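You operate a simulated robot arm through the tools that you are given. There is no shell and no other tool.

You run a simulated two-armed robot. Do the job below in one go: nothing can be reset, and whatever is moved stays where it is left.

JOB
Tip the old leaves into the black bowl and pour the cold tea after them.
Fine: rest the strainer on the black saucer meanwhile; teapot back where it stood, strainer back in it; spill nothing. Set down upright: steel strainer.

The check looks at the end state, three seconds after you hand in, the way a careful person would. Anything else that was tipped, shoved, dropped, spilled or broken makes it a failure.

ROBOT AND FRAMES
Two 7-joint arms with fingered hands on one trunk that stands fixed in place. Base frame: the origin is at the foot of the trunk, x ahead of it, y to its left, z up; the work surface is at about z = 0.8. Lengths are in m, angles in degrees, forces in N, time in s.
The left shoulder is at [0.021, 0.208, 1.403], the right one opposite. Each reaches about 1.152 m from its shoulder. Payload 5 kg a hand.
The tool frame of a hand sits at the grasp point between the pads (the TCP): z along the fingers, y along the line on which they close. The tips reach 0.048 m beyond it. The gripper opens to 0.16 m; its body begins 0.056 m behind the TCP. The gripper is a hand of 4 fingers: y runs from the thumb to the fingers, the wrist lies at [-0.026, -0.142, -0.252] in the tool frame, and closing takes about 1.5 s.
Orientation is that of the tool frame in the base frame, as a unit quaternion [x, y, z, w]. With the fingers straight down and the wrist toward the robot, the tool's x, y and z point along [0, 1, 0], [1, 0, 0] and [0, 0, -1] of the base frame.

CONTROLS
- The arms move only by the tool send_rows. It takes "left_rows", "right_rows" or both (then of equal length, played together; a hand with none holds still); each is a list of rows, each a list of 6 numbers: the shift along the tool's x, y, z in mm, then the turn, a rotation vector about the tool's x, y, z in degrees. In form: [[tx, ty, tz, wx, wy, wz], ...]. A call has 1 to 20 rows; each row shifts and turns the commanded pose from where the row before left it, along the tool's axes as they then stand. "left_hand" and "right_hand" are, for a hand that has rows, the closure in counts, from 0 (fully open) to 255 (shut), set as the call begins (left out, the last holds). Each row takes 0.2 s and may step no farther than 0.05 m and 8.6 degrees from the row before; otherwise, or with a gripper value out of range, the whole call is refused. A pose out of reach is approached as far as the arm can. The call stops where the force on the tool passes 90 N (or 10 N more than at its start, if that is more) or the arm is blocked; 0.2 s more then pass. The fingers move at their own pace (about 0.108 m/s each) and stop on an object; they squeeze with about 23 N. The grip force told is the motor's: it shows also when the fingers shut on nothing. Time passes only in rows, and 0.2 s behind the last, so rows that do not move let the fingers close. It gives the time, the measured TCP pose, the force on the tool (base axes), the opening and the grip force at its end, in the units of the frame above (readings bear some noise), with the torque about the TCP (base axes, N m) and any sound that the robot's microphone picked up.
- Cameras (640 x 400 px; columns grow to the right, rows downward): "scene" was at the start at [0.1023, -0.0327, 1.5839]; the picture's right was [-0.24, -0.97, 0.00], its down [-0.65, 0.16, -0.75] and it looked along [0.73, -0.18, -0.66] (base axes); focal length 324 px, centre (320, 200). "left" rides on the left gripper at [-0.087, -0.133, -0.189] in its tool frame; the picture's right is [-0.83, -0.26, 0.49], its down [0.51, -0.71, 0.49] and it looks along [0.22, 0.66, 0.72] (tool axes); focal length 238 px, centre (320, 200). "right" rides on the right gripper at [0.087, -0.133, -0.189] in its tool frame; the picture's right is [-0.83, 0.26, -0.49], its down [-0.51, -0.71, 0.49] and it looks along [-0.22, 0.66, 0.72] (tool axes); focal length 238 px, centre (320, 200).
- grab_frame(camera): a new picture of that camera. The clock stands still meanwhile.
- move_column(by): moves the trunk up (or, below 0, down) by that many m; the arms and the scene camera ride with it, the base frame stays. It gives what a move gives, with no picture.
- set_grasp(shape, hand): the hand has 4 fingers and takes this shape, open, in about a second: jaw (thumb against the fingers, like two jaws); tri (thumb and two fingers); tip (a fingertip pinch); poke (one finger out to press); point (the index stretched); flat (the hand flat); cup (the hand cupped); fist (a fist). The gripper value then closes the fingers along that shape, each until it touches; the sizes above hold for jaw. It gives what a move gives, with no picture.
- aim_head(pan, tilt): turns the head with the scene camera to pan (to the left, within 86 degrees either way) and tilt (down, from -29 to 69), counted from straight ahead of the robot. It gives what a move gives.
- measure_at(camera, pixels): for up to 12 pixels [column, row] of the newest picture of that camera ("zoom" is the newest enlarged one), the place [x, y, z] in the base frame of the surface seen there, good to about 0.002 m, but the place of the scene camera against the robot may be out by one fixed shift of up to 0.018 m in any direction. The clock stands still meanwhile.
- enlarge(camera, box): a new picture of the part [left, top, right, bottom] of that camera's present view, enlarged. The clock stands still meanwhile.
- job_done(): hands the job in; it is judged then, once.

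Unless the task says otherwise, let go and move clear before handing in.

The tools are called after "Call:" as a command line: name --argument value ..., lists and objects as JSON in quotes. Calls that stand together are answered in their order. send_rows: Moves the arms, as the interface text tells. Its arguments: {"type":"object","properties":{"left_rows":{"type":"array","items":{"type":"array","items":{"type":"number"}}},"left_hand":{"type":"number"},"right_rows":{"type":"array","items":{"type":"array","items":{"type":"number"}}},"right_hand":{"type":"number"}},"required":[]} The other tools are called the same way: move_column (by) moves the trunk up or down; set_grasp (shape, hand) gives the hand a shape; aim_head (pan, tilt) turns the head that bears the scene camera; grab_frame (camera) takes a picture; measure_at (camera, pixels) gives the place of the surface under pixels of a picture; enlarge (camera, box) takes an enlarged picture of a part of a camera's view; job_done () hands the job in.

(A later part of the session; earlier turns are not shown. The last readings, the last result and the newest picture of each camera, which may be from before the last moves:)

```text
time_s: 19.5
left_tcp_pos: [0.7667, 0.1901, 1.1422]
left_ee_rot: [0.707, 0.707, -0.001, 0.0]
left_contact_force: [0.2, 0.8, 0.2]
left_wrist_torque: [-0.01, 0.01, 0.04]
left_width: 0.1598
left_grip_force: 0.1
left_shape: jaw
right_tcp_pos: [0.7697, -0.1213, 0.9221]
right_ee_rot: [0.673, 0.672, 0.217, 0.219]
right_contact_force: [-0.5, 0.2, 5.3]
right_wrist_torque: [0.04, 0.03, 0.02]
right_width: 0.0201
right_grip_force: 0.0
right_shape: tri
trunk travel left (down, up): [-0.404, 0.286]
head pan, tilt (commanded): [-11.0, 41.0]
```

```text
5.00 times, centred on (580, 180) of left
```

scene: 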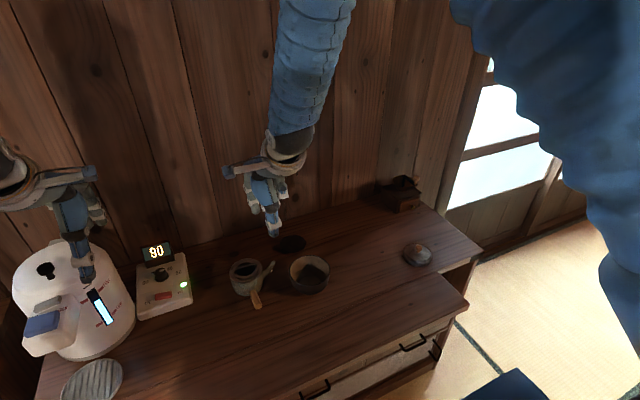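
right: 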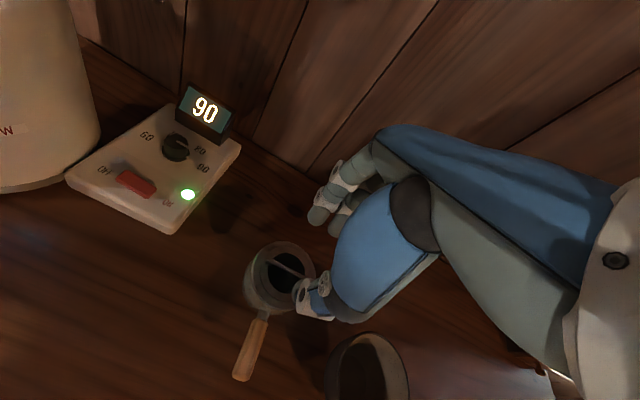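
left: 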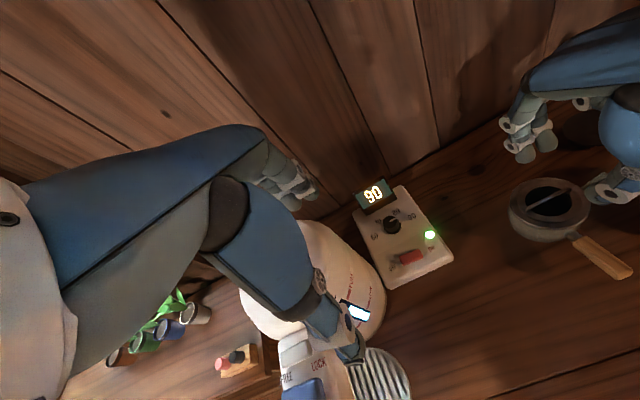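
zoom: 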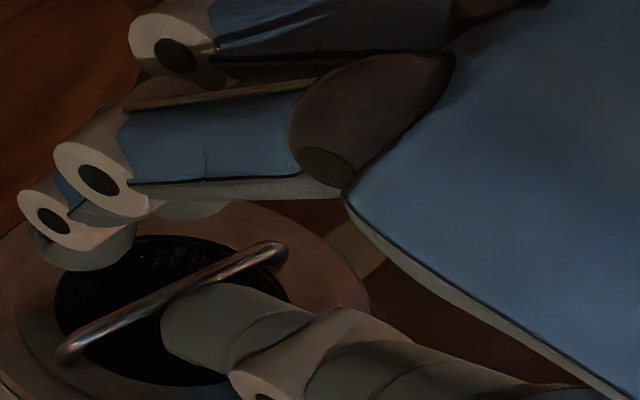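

Fz reads 5.3 N, so something may be touching lightly. The thumb tip is near the hole's near edge. I'll hold still to re-read the force and measure the tip and flange edge.

Call:
send_rows --right_rows '[[0, 0, 0, 0, 0, 0]]'

Call:
measure_at --camera "zoom" --pixels '[[165, 330], [180, 310], [220, 290], [170, 345], [210, 370], [155, 380], [60, 310], [215, 385], [75, 265], [110, 265], [130, 320], [240, 265]]'

```text
time_s: 19.9
left_tcp_pos: [0.7658, 0.1894, 1.1422]
left_ee_rot: [0.707, 0.707, 0.001, 0.0]
left_contact_force: [-0.1, 0.1, 0.5]
left_wrist_torque: [0.0, 0.01, -0.02]
left_width: 0.1599
left_grip_force: 0.1
left_shape: jaw
right_tcp_pos: [0.7701, -0.121, 0.9215]
right_ee_rot: [0.673, 0.672, 0.217, 0.219]
right_contact_force: [-0.9, 0.7, 4.8]
right_wrist_torque: [0.0, 0.05, -0.03]
right_width: 0.0198
right_grip_force: 0.0
right_shape: tri
trunk travel left (down, up): [-0.404, 0.286]
head pan, tilt (commanded): [-11.0, 41.0]
```

```text
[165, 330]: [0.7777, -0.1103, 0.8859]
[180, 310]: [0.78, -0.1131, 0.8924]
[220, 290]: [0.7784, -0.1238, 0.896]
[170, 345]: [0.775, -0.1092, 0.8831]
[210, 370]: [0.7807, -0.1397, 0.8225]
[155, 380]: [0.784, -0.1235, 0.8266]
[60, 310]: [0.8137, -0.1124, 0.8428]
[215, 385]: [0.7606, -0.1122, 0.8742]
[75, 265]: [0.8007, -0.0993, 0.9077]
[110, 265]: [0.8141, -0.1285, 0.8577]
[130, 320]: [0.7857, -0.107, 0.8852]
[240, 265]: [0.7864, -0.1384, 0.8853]
```

A steady 4.8 N up means the thumb's back or knuckle ring is resting on the flange or rim. I'll measure around the thumb knuckle in the right view.

Call:
enlarge --camera "right" --box '[300, 230, 380, 310]'

```text
5.00 times, centred on (340, 270) of right
```

zoom: 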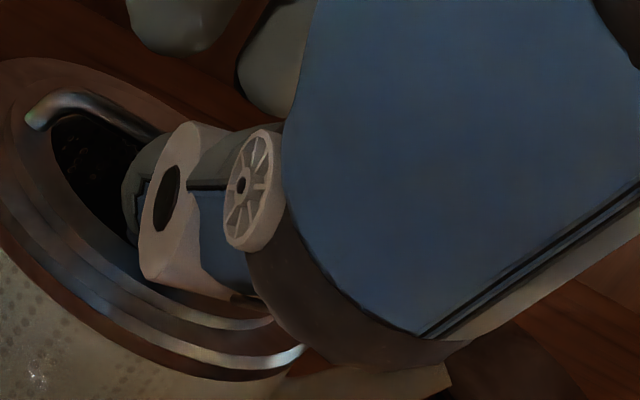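

Call:
measure_at --camera "zoom" --pixels '[[145, 270], [165, 282], [200, 290], [230, 297], [140, 275], [180, 300], [265, 300], [290, 330], [130, 240], [240, 240], [300, 320], [140, 215]]'

```text
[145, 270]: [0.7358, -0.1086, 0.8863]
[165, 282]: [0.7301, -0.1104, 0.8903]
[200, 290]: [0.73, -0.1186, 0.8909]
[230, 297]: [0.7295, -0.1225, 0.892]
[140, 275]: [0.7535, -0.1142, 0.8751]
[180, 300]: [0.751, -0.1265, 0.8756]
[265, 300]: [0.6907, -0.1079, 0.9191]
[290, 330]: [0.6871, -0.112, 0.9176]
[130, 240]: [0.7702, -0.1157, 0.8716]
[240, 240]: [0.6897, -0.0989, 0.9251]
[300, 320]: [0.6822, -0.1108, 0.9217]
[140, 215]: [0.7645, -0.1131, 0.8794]
```

The thumb itself seems a few millimetres clear of the flange, so the contact could be another finger, such as the one at the top of the left view near (160,50). I'll look there.

Call:
enlarge --camera "left" --box '[530, 100, 630, 180]'

Call:
grab_frame --camera "scene"

```text
5.00 times, centred on (580, 140) of left
```

zoom: 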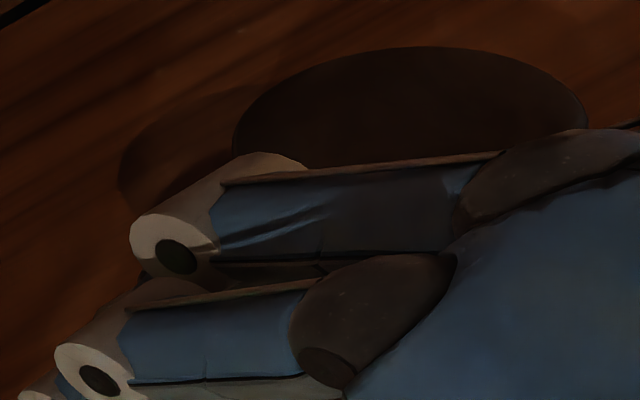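

```text
taken
```

scene: 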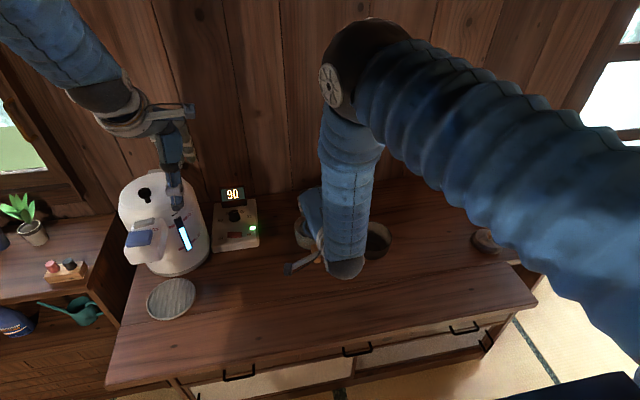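

The thumb's thick knuckle ring sits low at this pitch and is probably what grounds on the flange. I'll back off, reduce the pitch to about 12°, and come in more vertically with the thumb just inside the hole.

Call:
send_rows --right_rows '[[0, 0, -20, 0, 0, 0], [0, 0, -20, 0, 0, 0], [0, 0, 0, 8, 0, 0], [0, 0, 0, 8, 0, 0], [0, 0, 0, 8, 0, 0], [0, 0, 0, 0, 0, 0]]'

Call:
send_rows --right_rows '[[0, 14.1, 9.3, 0, 0, 0], [0, 14.2, 9.3, 0, 0, 0], [0, 0, 0, 0, 0, 0]]'

Call:
enlarge --camera "left" --box '[530, 130, 630, 220]'

Call:
enlarge --camera "right" --box '[250, 200, 350, 300]'

```text
time_s: 21.3
left_tcp_pos: [0.7662, 0.1877, 1.142]
left_ee_rot: [0.707, 0.707, 0.0, 0.0]
left_contact_force: [-0.9, -0.8, 1.1]
left_wrist_torque: [0.0, -0.05, -0.01]
left_width: 0.1595
left_grip_force: 0.0
left_shape: jaw
right_tcp_pos: [0.7454, -0.1226, 0.9517]
right_ee_rot: [0.704, 0.702, 0.074, 0.073]
right_contact_force: [-0.9, 0.7, 0.3]
right_wrist_torque: [-0.01, 0.0, 0.0]
right_width: 0.0201
right_grip_force: 0.1
right_shape: tri
trunk travel left (down, up): [-0.404, 0.286]
head pan, tilt (commanded): [-11.0, 41.0]
```

```text
time_s: 22.1
left_tcp_pos: [0.766, 0.1888, 1.1429]
left_ee_rot: [0.707, 0.707, 0.0, 0.0]
left_contact_force: [0.0, -0.4, -0.4]
left_wrist_torque: [0.0, -0.02, 0.01]
left_width: 0.1598
left_grip_force: 0.0
left_shape: jaw
right_tcp_pos: [0.7783, -0.1215, 0.9397]
right_ee_rot: [0.704, 0.703, 0.074, 0.074]
right_contact_force: [0.5, -0.3, -0.2]
right_wrist_torque: [0.0, 0.03, -0.02]
right_width: 0.02
right_grip_force: 0.1
right_shape: tri
trunk travel left (down, up): [-0.404, 0.286]
head pan, tilt (commanded): [-11.0, 41.0]
```

```text
4.44 times, centred on (580, 175) of left
```

zoom: 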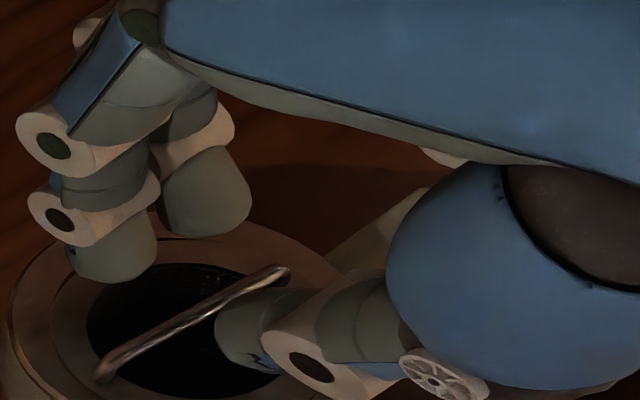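

```text
4.00 times, centred on (300, 250) of right
```

zoom: 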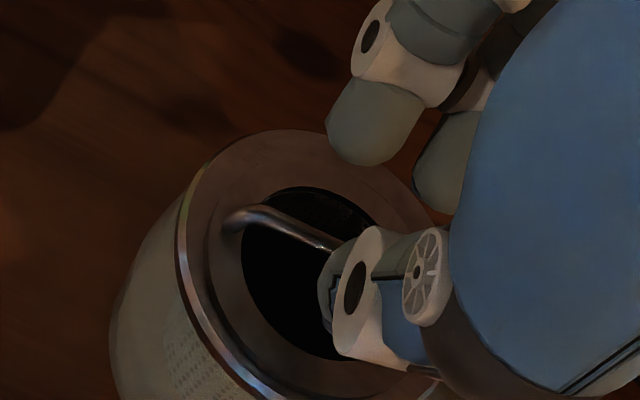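

Now the thumb tip hangs over the near side of the hole and the fingers over the far side. I'll measure the tips once more before descending.

Call:
measure_at --camera "zoom" --pixels '[[322, 290], [325, 320], [330, 345], [345, 155], [335, 135], [375, 160], [440, 190], [290, 225], [320, 243], [240, 218], [250, 280], [300, 350]]'

Call:
enlarge --camera "left" --box '[530, 130, 630, 220]'

Call:
measure_at --camera "zoom" --pixels '[[220, 330], [240, 360], [232, 300], [110, 280], [140, 275], [80, 265], [200, 230], [235, 225], [160, 335], [100, 370], [90, 330], [275, 270]]'

```text
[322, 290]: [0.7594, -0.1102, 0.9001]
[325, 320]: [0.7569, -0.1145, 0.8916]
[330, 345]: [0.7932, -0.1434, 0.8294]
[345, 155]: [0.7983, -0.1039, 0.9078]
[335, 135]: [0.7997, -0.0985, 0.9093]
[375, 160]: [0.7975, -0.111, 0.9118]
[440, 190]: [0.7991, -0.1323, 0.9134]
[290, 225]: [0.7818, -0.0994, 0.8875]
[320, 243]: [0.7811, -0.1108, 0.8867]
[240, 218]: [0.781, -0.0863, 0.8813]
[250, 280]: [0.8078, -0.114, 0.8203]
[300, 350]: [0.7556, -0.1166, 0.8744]
```

```text
4.44 times, centred on (580, 175) of left
```

zoom: 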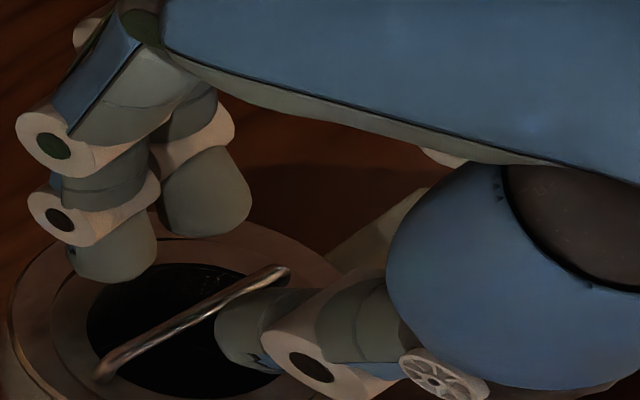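

```text
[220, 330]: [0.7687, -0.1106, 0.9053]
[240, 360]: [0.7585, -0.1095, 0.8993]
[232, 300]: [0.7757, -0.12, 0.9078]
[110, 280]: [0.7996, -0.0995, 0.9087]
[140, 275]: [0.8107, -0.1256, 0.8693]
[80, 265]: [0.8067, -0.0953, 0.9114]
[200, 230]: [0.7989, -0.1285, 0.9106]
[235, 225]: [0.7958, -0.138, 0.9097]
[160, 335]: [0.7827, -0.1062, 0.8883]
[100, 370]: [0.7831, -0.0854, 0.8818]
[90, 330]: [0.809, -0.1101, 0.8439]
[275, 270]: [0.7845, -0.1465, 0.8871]
```

The bar now reads x≈0.783, about 5 mm nearer than before, so my touch nudged the pot slightly. I'll re-centre on that, narrow to 14 mm, and descend halfway to check.

Call:
send_rows --right_rows '[[2.5, -5.7, 0, 0, 0, 0], [0, 0, 0, 0, 0, 0], [0, 0, 7, 0, 0, 0], [0, 0, 7, 0, 0, 0], [0, 0, 0, 0, 0, 0]]' --right_hand 233

Call:
enlarge --camera "right" --box '[260, 210, 340, 290]'

Call:
enlarge --camera "left" --box '[530, 130, 630, 220]'

```text
time_s: 23.3
left_tcp_pos: [0.7675, 0.1882, 1.1419]
left_ee_rot: [0.707, 0.707, -0.001, -0.001]
left_contact_force: [0.7, 0.0, 0.5]
left_wrist_torque: [0.04, -0.02, 0.0]
left_width: 0.1596
left_grip_force: 0.0
left_shape: jaw
right_tcp_pos: [0.777, -0.119, 0.9228]
right_ee_rot: [0.704, 0.702, 0.074, 0.073]
right_contact_force: [2.0, -0.9, 1.9]
right_wrist_torque: [0.0, 0.0, 0.02]
right_width: 0.0139
right_grip_force: 0.0
right_shape: tri
trunk travel left (down, up): [-0.404, 0.286]
head pan, tilt (commanded): [-11.0, 41.0]
```

```text
5.00 times, centred on (300, 250) of right
```

zoom: 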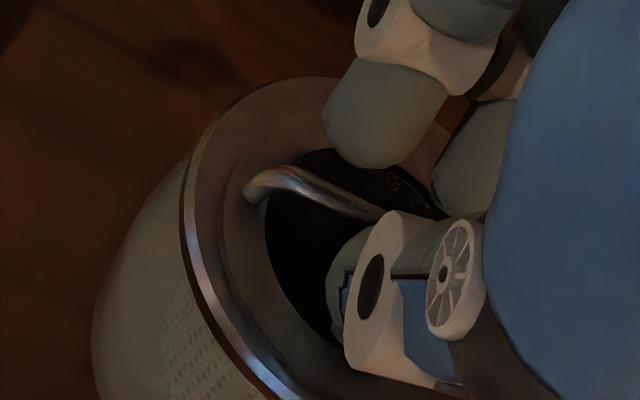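

```text
4.44 times, centred on (580, 175) of left
```

zoom: 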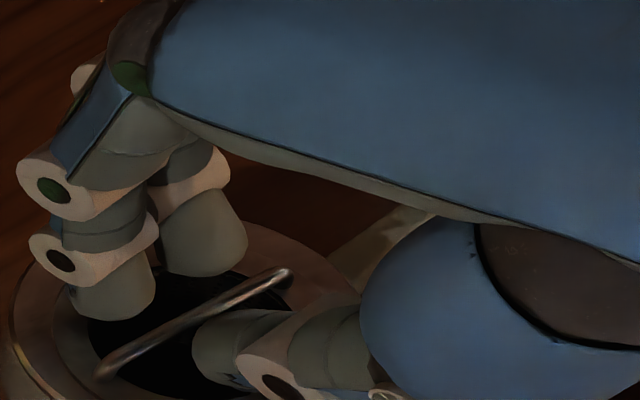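

There's a slight contact (2 N forward, 2 N up), so the thumb's back may be grazing the hole's near lip. I'll measure the lip and the bar again.

Call:
measure_at --camera "zoom" --pixels '[[97, 372], [150, 335], [200, 305], [250, 282], [283, 270], [195, 345], [205, 375], [235, 385], [110, 317], [150, 300], [165, 268], [240, 265]]'

Call:
enlarge --camera "right" --box '[260, 210, 340, 290]'

Call:
measure_at --camera "zoom" --pixels '[[262, 240], [268, 280], [285, 315], [310, 340], [335, 352], [350, 372], [250, 190], [280, 178], [320, 190], [360, 210], [330, 310], [345, 340]]'

```text
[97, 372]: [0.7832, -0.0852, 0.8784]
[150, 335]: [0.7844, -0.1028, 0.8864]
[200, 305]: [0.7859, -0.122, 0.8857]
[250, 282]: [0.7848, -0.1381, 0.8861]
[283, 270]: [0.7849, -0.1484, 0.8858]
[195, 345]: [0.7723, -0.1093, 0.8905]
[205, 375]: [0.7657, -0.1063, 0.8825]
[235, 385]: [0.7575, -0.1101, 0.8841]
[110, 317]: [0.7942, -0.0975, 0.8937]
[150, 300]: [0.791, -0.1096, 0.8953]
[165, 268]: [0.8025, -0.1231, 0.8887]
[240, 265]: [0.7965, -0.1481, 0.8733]
```

```text
5.00 times, centred on (300, 250) of right
```

zoom: 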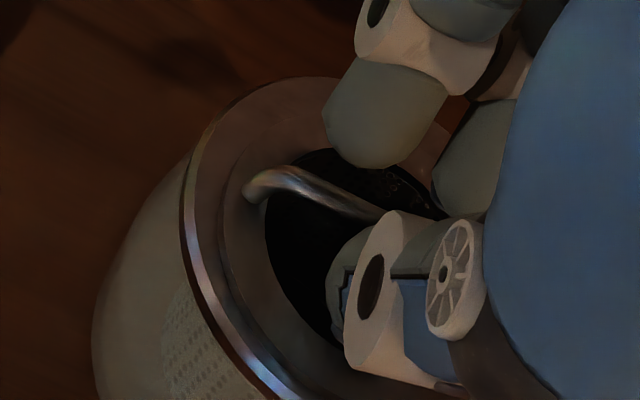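

```text
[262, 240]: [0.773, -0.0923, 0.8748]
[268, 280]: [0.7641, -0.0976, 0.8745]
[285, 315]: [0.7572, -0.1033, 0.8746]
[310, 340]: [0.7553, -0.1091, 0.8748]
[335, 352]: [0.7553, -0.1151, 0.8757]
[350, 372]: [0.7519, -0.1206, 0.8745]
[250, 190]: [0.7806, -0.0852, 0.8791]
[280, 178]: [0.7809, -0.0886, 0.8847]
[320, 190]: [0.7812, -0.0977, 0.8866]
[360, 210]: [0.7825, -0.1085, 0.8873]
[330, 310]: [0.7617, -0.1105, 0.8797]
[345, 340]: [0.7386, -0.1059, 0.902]
```

The hole's near edge is at about x=0.7545 and the thumb's back at 0.7617, so there is clearance. I'll re-read the force, then go the rest of the way down in small steps.

Call:
send_rows --right_rows '[[0, 1, 0, 0, 0, 0], [0, 0, 0, 0, 0, 0]]'

Call:
send_rows --right_rows '[[0, 0, 5, 0, 0, 0], [0, 0, 0, 0, 0, 0]]'

```text
time_s: 23.9
left_tcp_pos: [0.7672, 0.1901, 1.1414]
left_ee_rot: [0.707, 0.707, 0.0, 0.001]
left_contact_force: [-0.2, -0.1, -0.3]
left_wrist_torque: [-0.03, -0.02, -0.03]
left_width: 0.1597
left_grip_force: 0.1
left_shape: jaw
right_tcp_pos: [0.7772, -0.1179, 0.9243]
right_ee_rot: [0.704, 0.703, 0.073, 0.074]
right_contact_force: [1.2, -0.9, 0.3]
right_wrist_torque: [-0.02, -0.05, -0.05]
right_width: 0.014
right_grip_force: 0.0
right_shape: tri
trunk travel left (down, up): [-0.404, 0.286]
head pan, tilt (commanded): [-11.0, 41.0]
```

```text
time_s: 24.5
left_tcp_pos: [0.7663, 0.1889, 1.142]
left_ee_rot: [0.707, 0.707, -0.001, -0.001]
left_contact_force: [-0.2, 0.2, -0.2]
left_wrist_torque: [0.01, -0.02, 0.01]
left_width: 0.1596
left_grip_force: 0.1
left_shape: jaw
right_tcp_pos: [0.7773, -0.1177, 0.9198]
right_ee_rot: [0.703, 0.703, 0.074, 0.074]
right_contact_force: [0.6, -1.1, 7.1]
right_wrist_torque: [-0.02, 0.04, -0.02]
right_width: 0.014
right_grip_force: 0.0
right_shape: tri
trunk travel left (down, up): [-0.404, 0.286]
head pan, tilt (commanded): [-11.0, 41.0]
```

There's now 7 N upward with TCP at z=0.920, so something has grounded. I'll look closely from both hand cameras.

Call:
enlarge --camera "left" --box '[540, 150, 610, 215]'

Call:
measure_at --camera "zoom" --pixels '[[200, 300], [250, 330], [180, 330], [230, 280], [150, 250], [100, 250], [280, 220], [220, 240], [90, 360], [350, 210], [200, 370], [300, 360]]'

Call:
enlarge --camera "right" --box '[265, 200, 345, 280]'

```text
6.15 times, centred on (575, 182) of left
```

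zoom: 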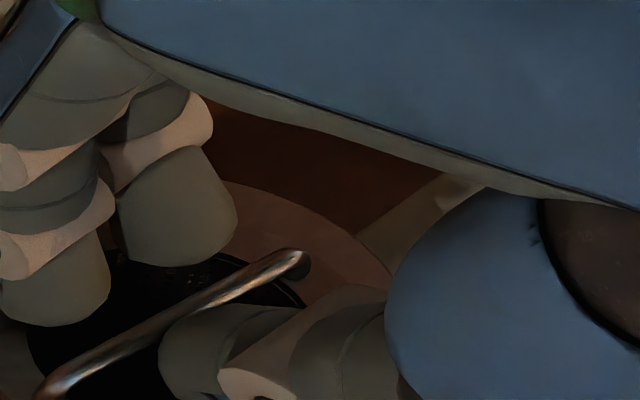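

```text
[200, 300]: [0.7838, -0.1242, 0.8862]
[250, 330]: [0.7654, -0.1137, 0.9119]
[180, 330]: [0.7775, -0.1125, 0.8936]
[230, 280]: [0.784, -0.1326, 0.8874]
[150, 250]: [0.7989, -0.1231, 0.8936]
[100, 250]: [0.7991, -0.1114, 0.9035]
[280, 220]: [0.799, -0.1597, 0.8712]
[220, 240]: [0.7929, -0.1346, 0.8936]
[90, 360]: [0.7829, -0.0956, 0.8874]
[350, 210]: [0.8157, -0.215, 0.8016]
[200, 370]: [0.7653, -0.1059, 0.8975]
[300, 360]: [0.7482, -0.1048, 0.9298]
```

```text
5.00 times, centred on (305, 240) of right
```

zoom: 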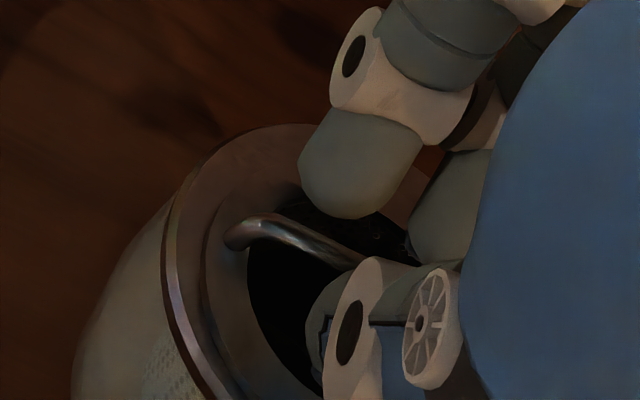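

The reaction torque places the contact on the thumb tip at about (0.77, -0.12), so the thumb's longer tip grounds before the fingers reach the bar's sides. I'll lift off and lean the hand the other way (about -12°) so thumb and fingertips reach equally low.

Call:
send_rows --right_rows '[[0, 0, -12, 0, 0, 0], [0, 0, -13, 0, 0, 0], [0, 0, 0, 8, 0, 0], [0, 0, 0, 8, 0, 0], [0, 0, 0, 8, 0, 0], [0, 0, 0, 0, 0, 0]]' --right_hand 217

Call:
send_rows --right_rows '[[-1.3, 19.5, 3, 0, 0, 0], [0, 0, 0, 0, 0, 0]]'

Call:
enlarge --camera "left" --box '[530, 130, 630, 220]'

Call:
enlarge --camera "right" --box '[250, 200, 350, 300]'

```text
time_s: 25.9
left_tcp_pos: [0.7673, 0.189, 1.1419]
left_ee_rot: [0.708, 0.707, 0.001, 0.0]
left_contact_force: [-0.7, 0.4, 0.0]
left_wrist_torque: [0.0, -0.06, 0.0]
left_width: 0.1595
left_grip_force: 0.1
left_shape: jaw
right_tcp_pos: [0.7712, -0.1184, 0.9452]
right_ee_rot: [0.704, 0.703, -0.075, -0.074]
right_contact_force: [-0.2, -0.1, 0.3]
right_wrist_torque: [-0.02, -0.01, 0.04]
right_width: 0.0236
right_grip_force: 0.0
right_shape: tri
trunk travel left (down, up): [-0.404, 0.286]
head pan, tilt (commanded): [-11.0, 41.0]
```

```text
time_s: 26.5
left_tcp_pos: [0.7662, 0.1889, 1.1435]
left_ee_rot: [0.708, 0.706, 0.0, 0.0]
left_contact_force: [-1.0, 0.6, 0.6]
left_wrist_torque: [0.0, -0.02, -0.01]
left_width: 0.1594
left_grip_force: 0.0
left_shape: jaw
right_tcp_pos: [0.7889, -0.1198, 0.9397]
right_ee_rot: [0.703, 0.704, -0.075, -0.073]
right_contact_force: [-0.7, 0.2, 0.7]
right_wrist_torque: [-0.01, -0.07, -0.04]
right_width: 0.0238
right_grip_force: 0.0
right_shape: tri
trunk travel left (down, up): [-0.404, 0.286]
head pan, tilt (commanded): [-11.0, 41.0]
```

```text
4.44 times, centred on (580, 175) of left
```

zoom: 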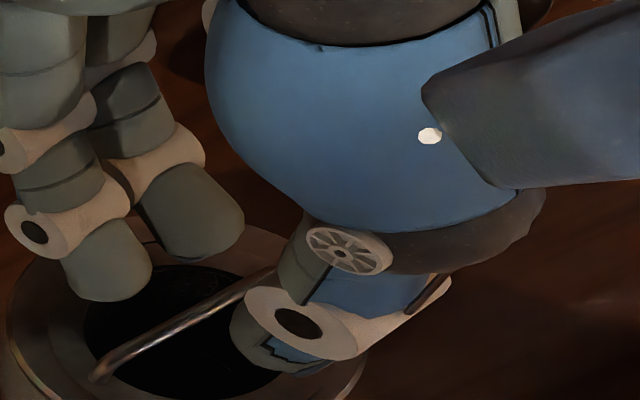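

```text
4.00 times, centred on (300, 250) of right
```

zoom: 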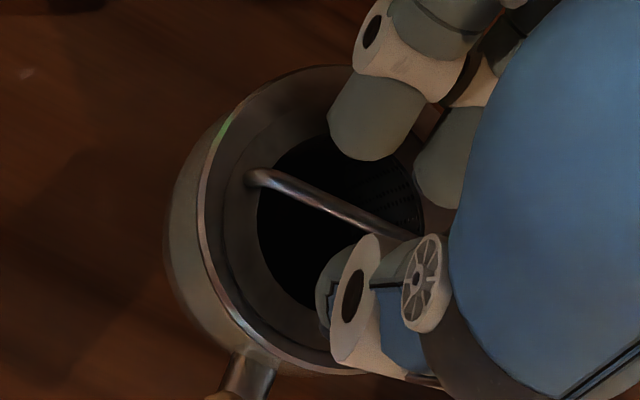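

Good view of the bar, hole and tips. I'll measure them at this lean before descending.

Call:
measure_at --camera "zoom" --pixels '[[250, 177], [300, 190], [350, 213], [400, 235], [322, 300], [330, 325], [345, 360], [345, 155], [370, 158], [440, 200], [240, 360], [250, 385]]'

Call:
enlarge --camera "left" --box '[530, 130, 630, 220]'

Call:
measure_at --camera "zoom" --pixels '[[100, 375], [170, 325], [250, 283], [235, 330], [260, 360], [295, 372], [240, 310], [110, 298], [140, 290], [80, 295], [200, 255], [235, 240]]'

```text
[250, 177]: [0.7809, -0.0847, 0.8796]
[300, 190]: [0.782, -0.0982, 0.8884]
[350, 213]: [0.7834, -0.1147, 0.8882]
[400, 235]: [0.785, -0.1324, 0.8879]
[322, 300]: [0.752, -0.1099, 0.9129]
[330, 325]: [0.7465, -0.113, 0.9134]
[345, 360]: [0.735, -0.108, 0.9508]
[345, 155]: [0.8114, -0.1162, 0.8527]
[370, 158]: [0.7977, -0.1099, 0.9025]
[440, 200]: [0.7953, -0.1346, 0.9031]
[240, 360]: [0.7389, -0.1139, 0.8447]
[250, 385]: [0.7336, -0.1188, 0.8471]
```

```text
4.44 times, centred on (580, 175) of left
```

zoom: 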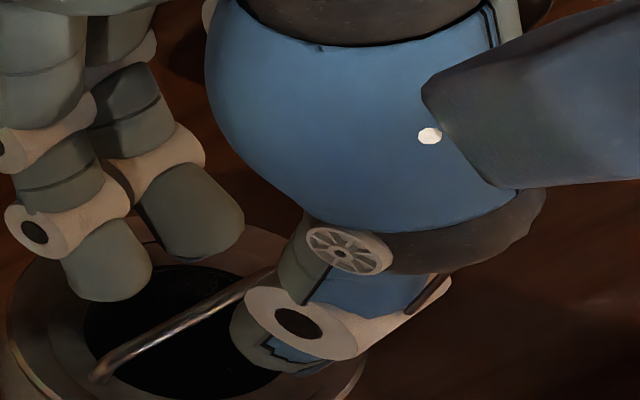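

```text
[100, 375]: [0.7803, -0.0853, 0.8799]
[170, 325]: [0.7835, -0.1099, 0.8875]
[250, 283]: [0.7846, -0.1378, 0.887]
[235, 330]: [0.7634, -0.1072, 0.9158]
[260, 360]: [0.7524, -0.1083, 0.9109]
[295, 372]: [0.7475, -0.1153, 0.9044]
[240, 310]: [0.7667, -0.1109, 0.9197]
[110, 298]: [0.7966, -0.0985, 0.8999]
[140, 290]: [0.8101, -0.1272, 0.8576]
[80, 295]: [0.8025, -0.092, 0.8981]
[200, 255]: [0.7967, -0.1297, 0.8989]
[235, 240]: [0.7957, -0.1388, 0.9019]
```

Here the fingertips sit about 6 mm lower than the thumb, so about -5° lean will even them out. The bar has also yawed about 5°. I'll set -5° lean with a matching yaw, centre on (0.786, -0.118), and step down.

Call:
send_rows --right_rows '[[0, 0, 0, -7, 0, 0], [0, 0, 0, 0, 0, -5], [2, -1, 5, 0, 0, 0], [0, 0, 5, 0, 0, 0], [0, 0, 0, 0, 0, 0]]' --right_hand 220

Call:
enlarge --camera "right" --box '[260, 210, 340, 290]'

Call:
measure_at --camera "zoom" --pixels '[[230, 180], [280, 190], [330, 215], [370, 235], [330, 300], [330, 330], [360, 160], [390, 160], [450, 200]]'

Call:
enlarge --camera "left" --box '[530, 130, 630, 220]'

```text
time_s: 27.7
left_tcp_pos: [0.7673, 0.1893, 1.1414]
left_ee_rot: [0.708, 0.706, 0.0, 0.0]
left_contact_force: [0.3, 1.1, -0.4]
left_wrist_torque: [-0.01, 0.03, -0.01]
left_width: 0.1593
left_grip_force: 0.1
left_shape: jaw
right_tcp_pos: [0.7901, -0.1194, 0.928]
right_ee_rot: [0.675, 0.736, -0.031, -0.032]
right_contact_force: [-0.9, -0.2, 0.0]
right_wrist_torque: [0.02, 0.01, 0.01]
right_width: 0.0222
right_grip_force: 0.1
right_shape: tri
trunk travel left (down, up): [-0.404, 0.286]
head pan, tilt (commanded): [-11.0, 41.0]
```

```text
5.00 times, centred on (300, 250) of right
```

zoom: 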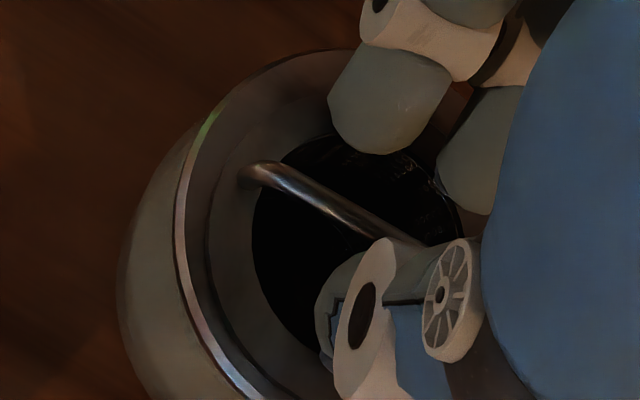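

```text
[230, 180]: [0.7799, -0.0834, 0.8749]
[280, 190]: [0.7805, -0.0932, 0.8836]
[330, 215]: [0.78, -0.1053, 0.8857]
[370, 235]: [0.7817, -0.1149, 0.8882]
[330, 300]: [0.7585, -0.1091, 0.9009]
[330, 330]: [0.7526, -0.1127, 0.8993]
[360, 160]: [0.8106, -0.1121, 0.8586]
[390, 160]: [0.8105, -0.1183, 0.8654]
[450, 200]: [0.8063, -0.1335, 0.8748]
```

```text
4.44 times, centred on (580, 175) of left
```

zoom: 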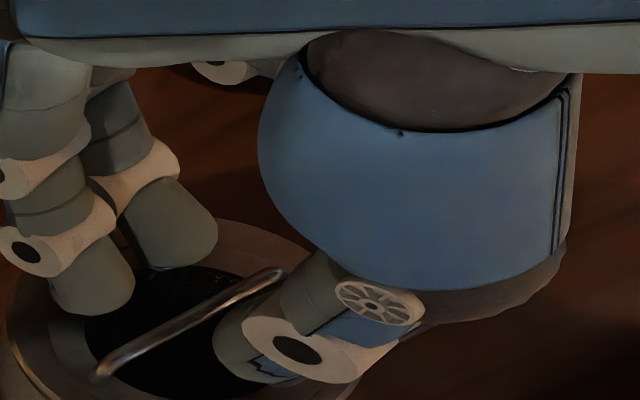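

The bar is about 3 mm toward the thumb side of my grip axis. I'll correct that and lower in steps while watching force.

Call:
send_rows --right_rows '[[2, -3.2, 0, 0, 0, 0], [0, 0, 4, 0, 0, 0], [0, 0, 4, 0, 0, 0], [0, 0, 0, 0, 0, 0]]'

Call:
send_rows --right_rows '[[0, 0, 3, 0, 0, 0], [0, 0, 0, 0, 0, 0]]'

Call:
enlarge --camera "left" --box '[530, 130, 630, 220]'

Call:
enlarge --camera "right" --box '[260, 210, 340, 290]'

```text
time_s: 28.7
left_tcp_pos: [0.7657, 0.1898, 1.1427]
left_ee_rot: [0.707, 0.707, 0.0, 0.001]
left_contact_force: [-0.3, -0.3, -0.5]
left_wrist_torque: [0.01, 0.01, 0.02]
left_width: 0.1596
left_grip_force: 0.0
left_shape: jaw
right_tcp_pos: [0.7861, -0.116, 0.9239]
right_ee_rot: [0.676, 0.736, -0.028, -0.03]
right_contact_force: [3.6, 2.4, 20.2]
right_wrist_torque: [0.26, -0.5, 0.02]
right_width: 0.0223
right_grip_force: 0.0
right_shape: tri
trunk travel left (down, up): [-0.404, 0.286]
head pan, tilt (commanded): [-11.0, 41.0]
```

```text
time_s: 29.3
left_tcp_pos: [0.7649, 0.1888, 1.1419]
left_ee_rot: [0.707, 0.707, 0.0, 0.0]
left_contact_force: [0.8, -0.6, -0.8]
left_wrist_torque: [-0.02, 0.01, -0.01]
left_width: 0.1596
left_grip_force: 0.1
left_shape: jaw
right_tcp_pos: [0.7865, -0.1154, 0.9228]
right_ee_rot: [0.676, 0.736, -0.026, -0.029]
right_contact_force: [9.4, 0.7, 38.9]
right_wrist_torque: [0.26, -1.15, -0.05]
right_width: 0.0234
right_grip_force: 0.0
right_shape: tri
trunk travel left (down, up): [-0.404, 0.286]
head pan, tilt (commanded): [-11.0, 41.0]
```

```text
4.44 times, centred on (580, 175) of left
```

zoom: 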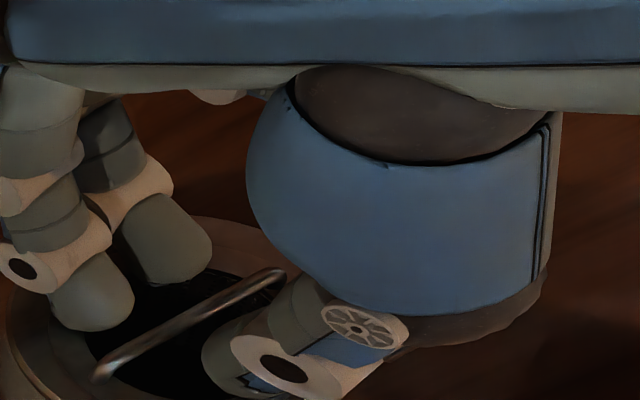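

```text
5.00 times, centred on (300, 250) of right
```

zoom: 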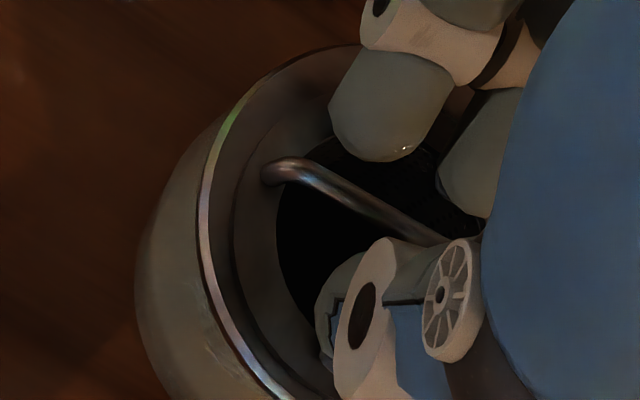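

The fingers grounded at about (0.803, -0.108), with 39 N upward, before the tips got down beside the bar. I'll back off 12 mm right away and bring the left hand's camera round for a side view.

Call:
send_rows --right_rows '[[0, 0, -6, 0, 0, 0], [0, 0, -6, 0, 0, 0], [0, 0, 0, 0, 0, 0]]'

Call:
grab_frame --camera "left"

Call:
measure_at --camera "left" --pixels '[[370, 180], [375, 205], [395, 225], [440, 255], [360, 220], [395, 285], [300, 230], [310, 340], [345, 250], [285, 165], [330, 225], [500, 300]]'

```text
time_s: 30.1
left_tcp_pos: [0.7674, 0.1892, 1.1419]
left_ee_rot: [0.708, 0.706, 0.0, -0.001]
left_contact_force: [0.5, -1.1, -0.1]
left_wrist_torque: [0.01, 0.01, -0.03]
left_width: 0.1598
left_grip_force: 0.1
left_shape: jaw
right_tcp_pos: [0.7836, -0.1161, 0.927]
right_ee_rot: [0.674, 0.737, -0.032, -0.033]
right_contact_force: [0.3, 0.2, 0.6]
right_wrist_torque: [-0.01, 0.01, 0.02]
right_width: 0.0221
right_grip_force: 0.0
right_shape: tri
trunk travel left (down, up): [-0.404, 0.286]
head pan, tilt (commanded): [-11.0, 41.0]
```

```text
taken
```

left: 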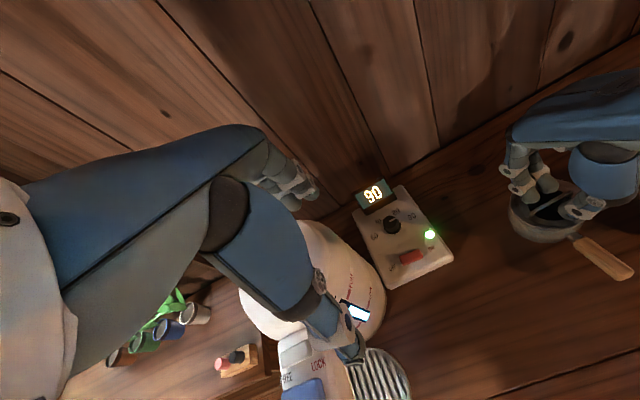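

```text
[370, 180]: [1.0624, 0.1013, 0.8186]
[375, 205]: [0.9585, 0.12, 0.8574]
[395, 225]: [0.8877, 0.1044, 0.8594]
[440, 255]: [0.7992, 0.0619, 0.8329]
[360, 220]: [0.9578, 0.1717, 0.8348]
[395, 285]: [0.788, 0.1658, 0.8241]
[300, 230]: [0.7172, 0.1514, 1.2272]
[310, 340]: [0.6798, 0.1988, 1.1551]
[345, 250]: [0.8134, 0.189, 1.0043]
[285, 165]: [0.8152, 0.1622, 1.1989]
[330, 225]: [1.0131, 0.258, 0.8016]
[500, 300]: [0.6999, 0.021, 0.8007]
```

The contact data are ambiguous, so I'll lift well clear and look at how the "jaw" shape's tips meet, since its stated 0.048 m reach and parallel jaws may suit the thin bar better.

Call:
send_rows --right_rows '[[0, 0, -25, 0, 0, 0], [0, 0, -30, 0, 0, 0], [0, 0, -30, 0, 0, 0], [0, 0, -30, 0, 0, 0], [0, 0, 0, 0, 0, 0]]'

Call:
set_grasp --hand "right" --shape "jaw"

Call:
send_rows --right_rows '[[0, 0, 0, 5, 0, 0], [0, 0, 0, 0, 0, 0], [0, 0, 0, 0, 0, 0], [0, 0, 0, 0, 0, 0], [0, 0, 0, 0, 0, 0], [0, 0, 0, 0, 0, 0]]' --right_hand 223

Call:
grab_frame --camera "left"

Call:
enlarge --camera "scene" --box '[265, 150, 375, 230]'

Call:
enlarge --camera "right" --box '[230, 140, 390, 320]'

```text
time_s: 31.3
left_tcp_pos: [0.7678, 0.1888, 1.1397]
left_ee_rot: [0.707, 0.707, -0.001, -0.001]
left_contact_force: [0.6, -0.4, -0.1]
left_wrist_torque: [-0.02, 0.03, 0.02]
left_width: 0.1596
left_grip_force: 0.0
left_shape: jaw
right_tcp_pos: [0.7936, -0.1144, 1.0406]
right_ee_rot: [0.676, 0.736, -0.03, -0.032]
right_contact_force: [0.5, 0.9, 0.0]
right_wrist_torque: [0.02, 0.06, 0.02]
right_width: 0.022
right_grip_force: 0.1
right_shape: tri
trunk travel left (down, up): [-0.404, 0.286]
head pan, tilt (commanded): [-11.0, 41.0]
```

```text
time_s: 32.2
left_tcp_pos: [0.7664, 0.1893, 1.1426]
left_ee_rot: [0.707, 0.707, -0.001, 0.0]
left_contact_force: [0.3, 0.1, 0.2]
left_wrist_torque: [-0.03, 0.0, 0.0]
left_width: 0.1592
left_grip_force: 0.1
left_shape: jaw
right_tcp_pos: [0.7953, -0.1153, 1.0421]
right_ee_rot: [0.676, 0.736, -0.029, -0.032]
right_contact_force: [-1.1, -0.1, -0.7]
right_wrist_torque: [0.03, -0.03, 0.02]
right_width: 0.1595
right_grip_force: 0.1
right_shape: jaw
trunk travel left (down, up): [-0.404, 0.286]
head pan, tilt (commanded): [-11.0, 41.0]
```

```text
time_s: 33.6
left_tcp_pos: [0.7673, 0.188, 1.1424]
left_ee_rot: [0.707, 0.707, 0.0, 0.0]
left_contact_force: [-0.7, 0.7, 0.2]
left_wrist_torque: [-0.02, -0.02, 0.02]
left_width: 0.1598
left_grip_force: 0.0
left_shape: jaw
right_tcp_pos: [0.7961, -0.1169, 1.0419]
right_ee_rot: [0.673, 0.734, -0.062, -0.062]
right_contact_force: [0.0, -0.6, -1.3]
right_wrist_torque: [0.01, 0.0, 0.0]
right_width: 0.0203
right_grip_force: 0.1
right_shape: jaw
trunk travel left (down, up): [-0.404, 0.286]
head pan, tilt (commanded): [-11.0, 41.0]
```

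```text
taken
```

left: 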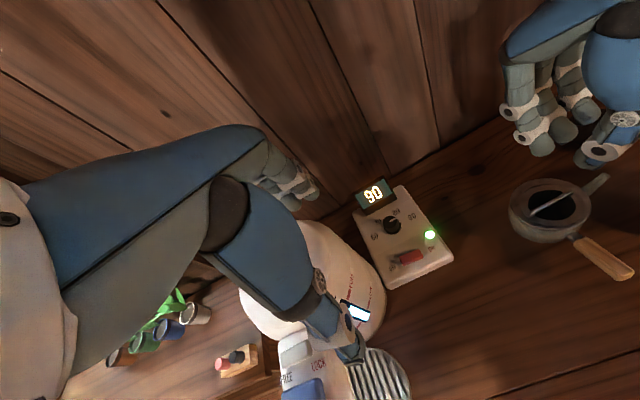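

```text
5.00 times, centred on (320, 190) of scene
```

zoom: 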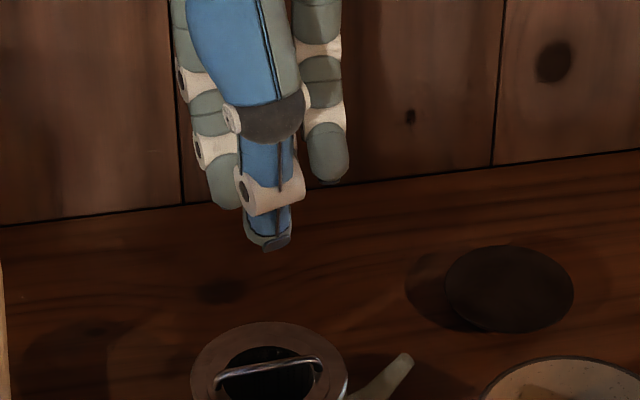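

```text
2.22 times, centred on (310, 230) of right
```

zoom: 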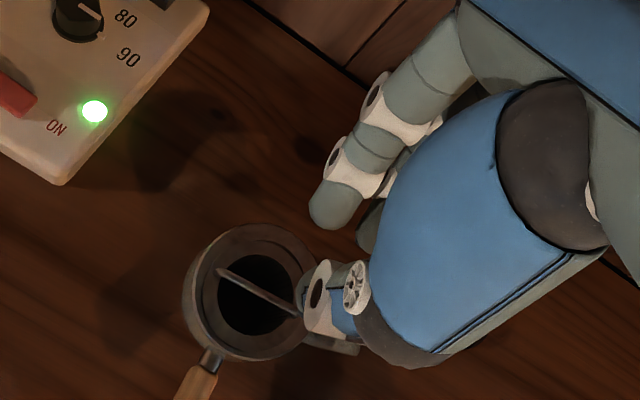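

Now the hand is high and the pot is clear in the scene. I'll zoom the left view on the jaw tips.

Call:
enlarge --camera "left" --box '[490, 60, 640, 180]'

Call:
measure_at --camera "zoom" --pixels '[[210, 290], [235, 285], [180, 300], [285, 265], [310, 250], [380, 235], [415, 225], [420, 330], [445, 340], [400, 310], [390, 320], [460, 320]]'

```text
3.33 times, centred on (565, 120) of left
```

zoom: 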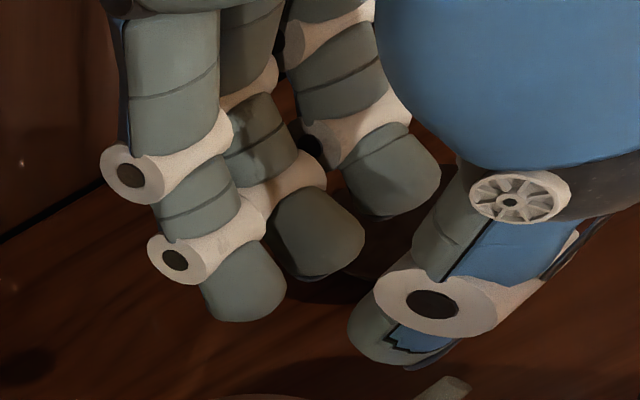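

```text
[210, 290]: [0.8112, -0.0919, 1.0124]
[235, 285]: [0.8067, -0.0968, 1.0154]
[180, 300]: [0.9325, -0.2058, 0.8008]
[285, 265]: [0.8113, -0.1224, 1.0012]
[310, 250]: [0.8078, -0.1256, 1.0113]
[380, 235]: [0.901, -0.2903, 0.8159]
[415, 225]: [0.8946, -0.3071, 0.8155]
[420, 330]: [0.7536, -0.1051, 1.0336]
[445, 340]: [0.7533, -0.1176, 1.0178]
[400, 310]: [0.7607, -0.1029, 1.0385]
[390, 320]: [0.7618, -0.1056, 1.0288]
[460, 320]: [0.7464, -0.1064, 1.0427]
```

The fingers converge like a V toward their tips, so I need to know the exact tip reach. I'll go back to tri, level the lean, close the fingers, and gently touch the bar top (z=0.888) from above to calibrate.

Call:
set_grasp --hand "right" --shape "tri"

Call:
send_rows --right_rows '[[0, 0, 0, -5, 0, 0], [0, 0, 0, -5, 0, 0], [0, 0, 0, 0, 0, 0], [0, 0, 0, 0, 0, 0], [0, 0, 0, 0, 0, 0], [0, 0, 0, 0, 0, 0], [0, 0, 0, 0, 0, 0]]' --right_hand 255

Call:
enlarge --camera "left" --box '[490, 60, 640, 180]'

Call:
enlarge --camera "scene" --box '[280, 160, 360, 240]'

```text
time_s: 34.5
left_tcp_pos: [0.7662, 0.1897, 1.1407]
left_ee_rot: [0.707, 0.707, 0.0, -0.001]
left_contact_force: [-0.7, 0.5, -0.2]
left_wrist_torque: [0.04, -0.01, -0.02]
left_width: 0.1596
left_grip_force: 0.1
left_shape: jaw
right_tcp_pos: [0.7954, -0.1163, 1.0423]
right_ee_rot: [0.673, 0.735, -0.062, -0.062]
right_contact_force: [-0.1, 0.6, -0.2]
right_wrist_torque: [0.01, -0.02, 0.0]
right_width: 0.1592
right_grip_force: 0.0
right_shape: tri
trunk travel left (down, up): [-0.404, 0.286]
head pan, tilt (commanded): [-11.0, 41.0]
```

```text
time_s: 36.1
left_tcp_pos: [0.768, 0.1893, 1.1418]
left_ee_rot: [0.707, 0.707, 0.0, 0.001]
left_contact_force: [-0.4, -0.1, 0.7]
left_wrist_torque: [0.0, 0.0, -0.03]
left_width: 0.1597
left_grip_force: 0.2
left_shape: jaw
right_tcp_pos: [0.7948, -0.1163, 1.0425]
right_ee_rot: [0.676, 0.737, 0.003, -0.002]
right_contact_force: [-0.6, 0.6, 0.1]
right_wrist_torque: [-0.04, -0.04, 0.01]
right_width: 0.0001
right_grip_force: 22.8
right_shape: tri
trunk travel left (down, up): [-0.404, 0.286]
head pan, tilt (commanded): [-11.0, 41.0]
```

```text
3.33 times, centred on (565, 120) of left
```

zoom: 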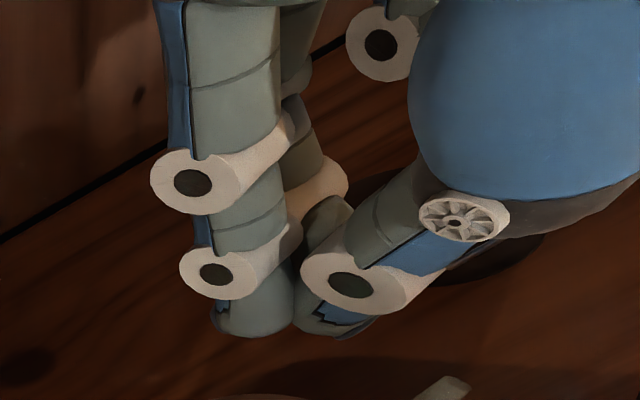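

```text
5.00 times, centred on (320, 200) of scene
```

zoom: 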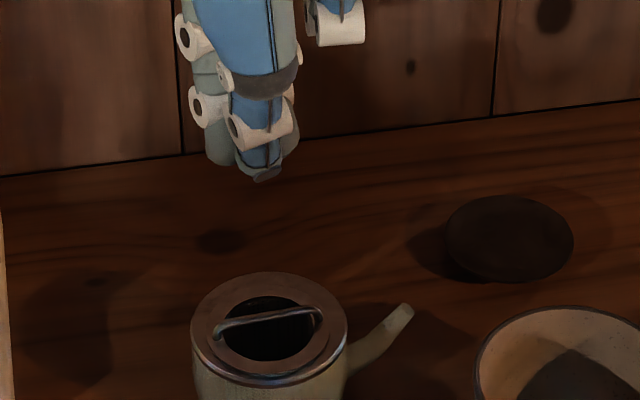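

Closed, the index is vertical and the thumb slants in to meet it. I'll bring the fingers over the bar and step down gently to find the touch height.

Call:
send_rows --right_rows '[[0, -11, 30, 0, 0, 0], [0, -10.8, 35, 0, 0, 0], [0, 0, 32, 0, 0, 0], [0, 0, 0, 0, 0, 0]]'

Call:
send_rows --right_rows '[[0, 0, 6, 0, 0, 0], [0, 0, 0, 0, 0, 0]]'

Call:
send_rows --right_rows '[[0, 0, 4, 0, 0, 0], [0, 0, 0, 0, 0, 0]]'

Call:
enlarge --camera "left" --box '[530, 130, 630, 220]'

```text
time_s: 37.1
left_tcp_pos: [0.7662, 0.1892, 1.1423]
left_ee_rot: [0.707, 0.707, 0.0, 0.0]
left_contact_force: [-0.3, -0.4, -0.5]
left_wrist_torque: [0.0, -0.02, 0.03]
left_width: 0.1597
left_grip_force: 0.1
left_shape: jaw
right_tcp_pos: [0.7757, -0.1153, 0.9486]
right_ee_rot: [0.676, 0.737, 0.002, -0.003]
right_contact_force: [-0.1, 0.5, -0.2]
right_wrist_torque: [-0.03, -0.04, -0.03]
right_width: 0.0
right_grip_force: 22.7
right_shape: tri
trunk travel left (down, up): [-0.404, 0.286]
head pan, tilt (commanded): [-11.0, 41.0]
```

```text
time_s: 37.7
left_tcp_pos: [0.7669, 0.1886, 1.1423]
left_ee_rot: [0.707, 0.707, 0.001, 0.0]
left_contact_force: [0.0, -0.1, 0.0]
left_wrist_torque: [-0.01, -0.02, 0.03]
left_width: 0.1594
left_grip_force: 0.0
left_shape: jaw
right_tcp_pos: [0.7748, -0.1167, 0.9407]
right_ee_rot: [0.677, 0.736, 0.003, -0.003]
right_contact_force: [0.8, -0.2, 0.8]
right_wrist_torque: [0.01, -0.02, -0.01]
right_width: 0.0
right_grip_force: 23.0
right_shape: tri
trunk travel left (down, up): [-0.404, 0.286]
head pan, tilt (commanded): [-11.0, 41.0]
```

```text
time_s: 38.3
left_tcp_pos: [0.7674, 0.19, 1.1419]
left_ee_rot: [0.707, 0.707, 0.001, 0.0]
left_contact_force: [-0.6, -1.3, -0.4]
left_wrist_torque: [-0.03, 0.01, 0.01]
left_width: 0.1594
left_grip_force: 0.0
left_shape: jaw
right_tcp_pos: [0.774, -0.1167, 0.9371]
right_ee_rot: [0.676, 0.737, 0.002, -0.003]
right_contact_force: [0.6, -0.1, 0.4]
right_wrist_torque: [0.04, -0.04, 0.02]
right_width: 0.0
right_grip_force: 22.7
right_shape: tri
trunk travel left (down, up): [-0.404, 0.286]
head pan, tilt (commanded): [-11.0, 41.0]
```

```text
4.44 times, centred on (580, 175) of left
```

zoom: 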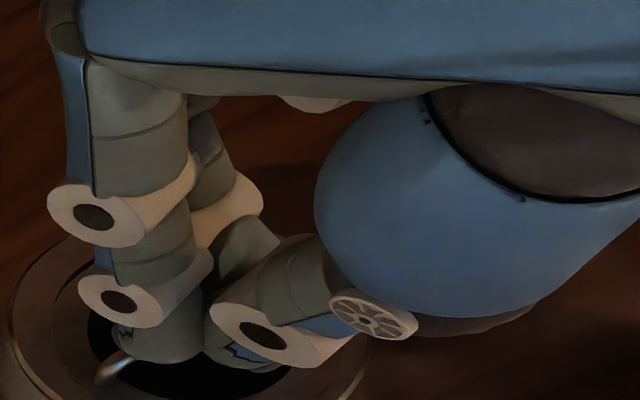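

No contact yet at TCP z=0.937. I'll continue in 2-3 mm steps.

Call:
send_rows --right_rows '[[0, 0, 3, 0, 0, 0], [0, 0, 0, 0, 0, 0]]'

Call:
send_rows --right_rows '[[0, 0, 2, 0, 0, 0], [0, 0, 0, 0, 0, 0]]'

Call:
send_rows --right_rows '[[0, 0, 2, 0, 0, 0], [0, 0, 0, 0, 0, 0]]'

```text
time_s: 38.9
left_tcp_pos: [0.7669, 0.1892, 1.1419]
left_ee_rot: [0.707, 0.707, 0.001, 0.0]
left_contact_force: [-0.1, 1.0, 0.4]
left_wrist_torque: [0.01, 0.03, -0.02]
left_width: 0.1594
left_grip_force: 0.1
left_shape: jaw
right_tcp_pos: [0.7741, -0.1167, 0.936]
right_ee_rot: [0.676, 0.737, 0.004, -0.002]
right_contact_force: [0.0, 0.7, 7.8]
right_wrist_torque: [0.16, -0.1, -0.01]
right_width: 0.0
right_grip_force: 23.0
right_shape: tri
trunk travel left (down, up): [-0.404, 0.286]
head pan, tilt (commanded): [-11.0, 41.0]
```

```text
time_s: 39.5
left_tcp_pos: [0.7656, 0.1888, 1.1438]
left_ee_rot: [0.707, 0.707, -0.001, 0.0]
left_contact_force: [0.6, -0.2, -0.2]
left_wrist_torque: [0.0, -0.04, 0.0]
left_width: 0.1594
left_grip_force: 0.2
left_shape: jaw
right_tcp_pos: [0.7755, -0.1155, 0.9351]
right_ee_rot: [0.677, 0.736, 0.005, -0.001]
right_contact_force: [1.1, 1.5, 25.5]
right_wrist_torque: [0.45, -0.28, -0.01]
right_width: 0.0
right_grip_force: 22.8
right_shape: tri
trunk travel left (down, up): [-0.404, 0.286]
head pan, tilt (commanded): [-11.0, 41.0]
```

```text
time_s: 40.1
left_tcp_pos: [0.7656, 0.1892, 1.1432]
left_ee_rot: [0.708, 0.706, 0.001, 0.001]
left_contact_force: [0.5, -0.2, -0.7]
left_wrist_torque: [0.02, -0.03, 0.02]
left_width: 0.1596
left_grip_force: 0.0
left_shape: jaw
right_tcp_pos: [0.7766, -0.1172, 0.9353]
right_ee_rot: [0.677, 0.736, 0.006, 0.001]
right_contact_force: [4.0, -0.1, 41.0]
right_wrist_torque: [0.69, -0.48, -0.11]
right_width: 0.0001
right_grip_force: 23.5
right_shape: tri
trunk travel left (down, up): [-0.404, 0.286]
head pan, tilt (commanded): [-11.0, 41.0]
```

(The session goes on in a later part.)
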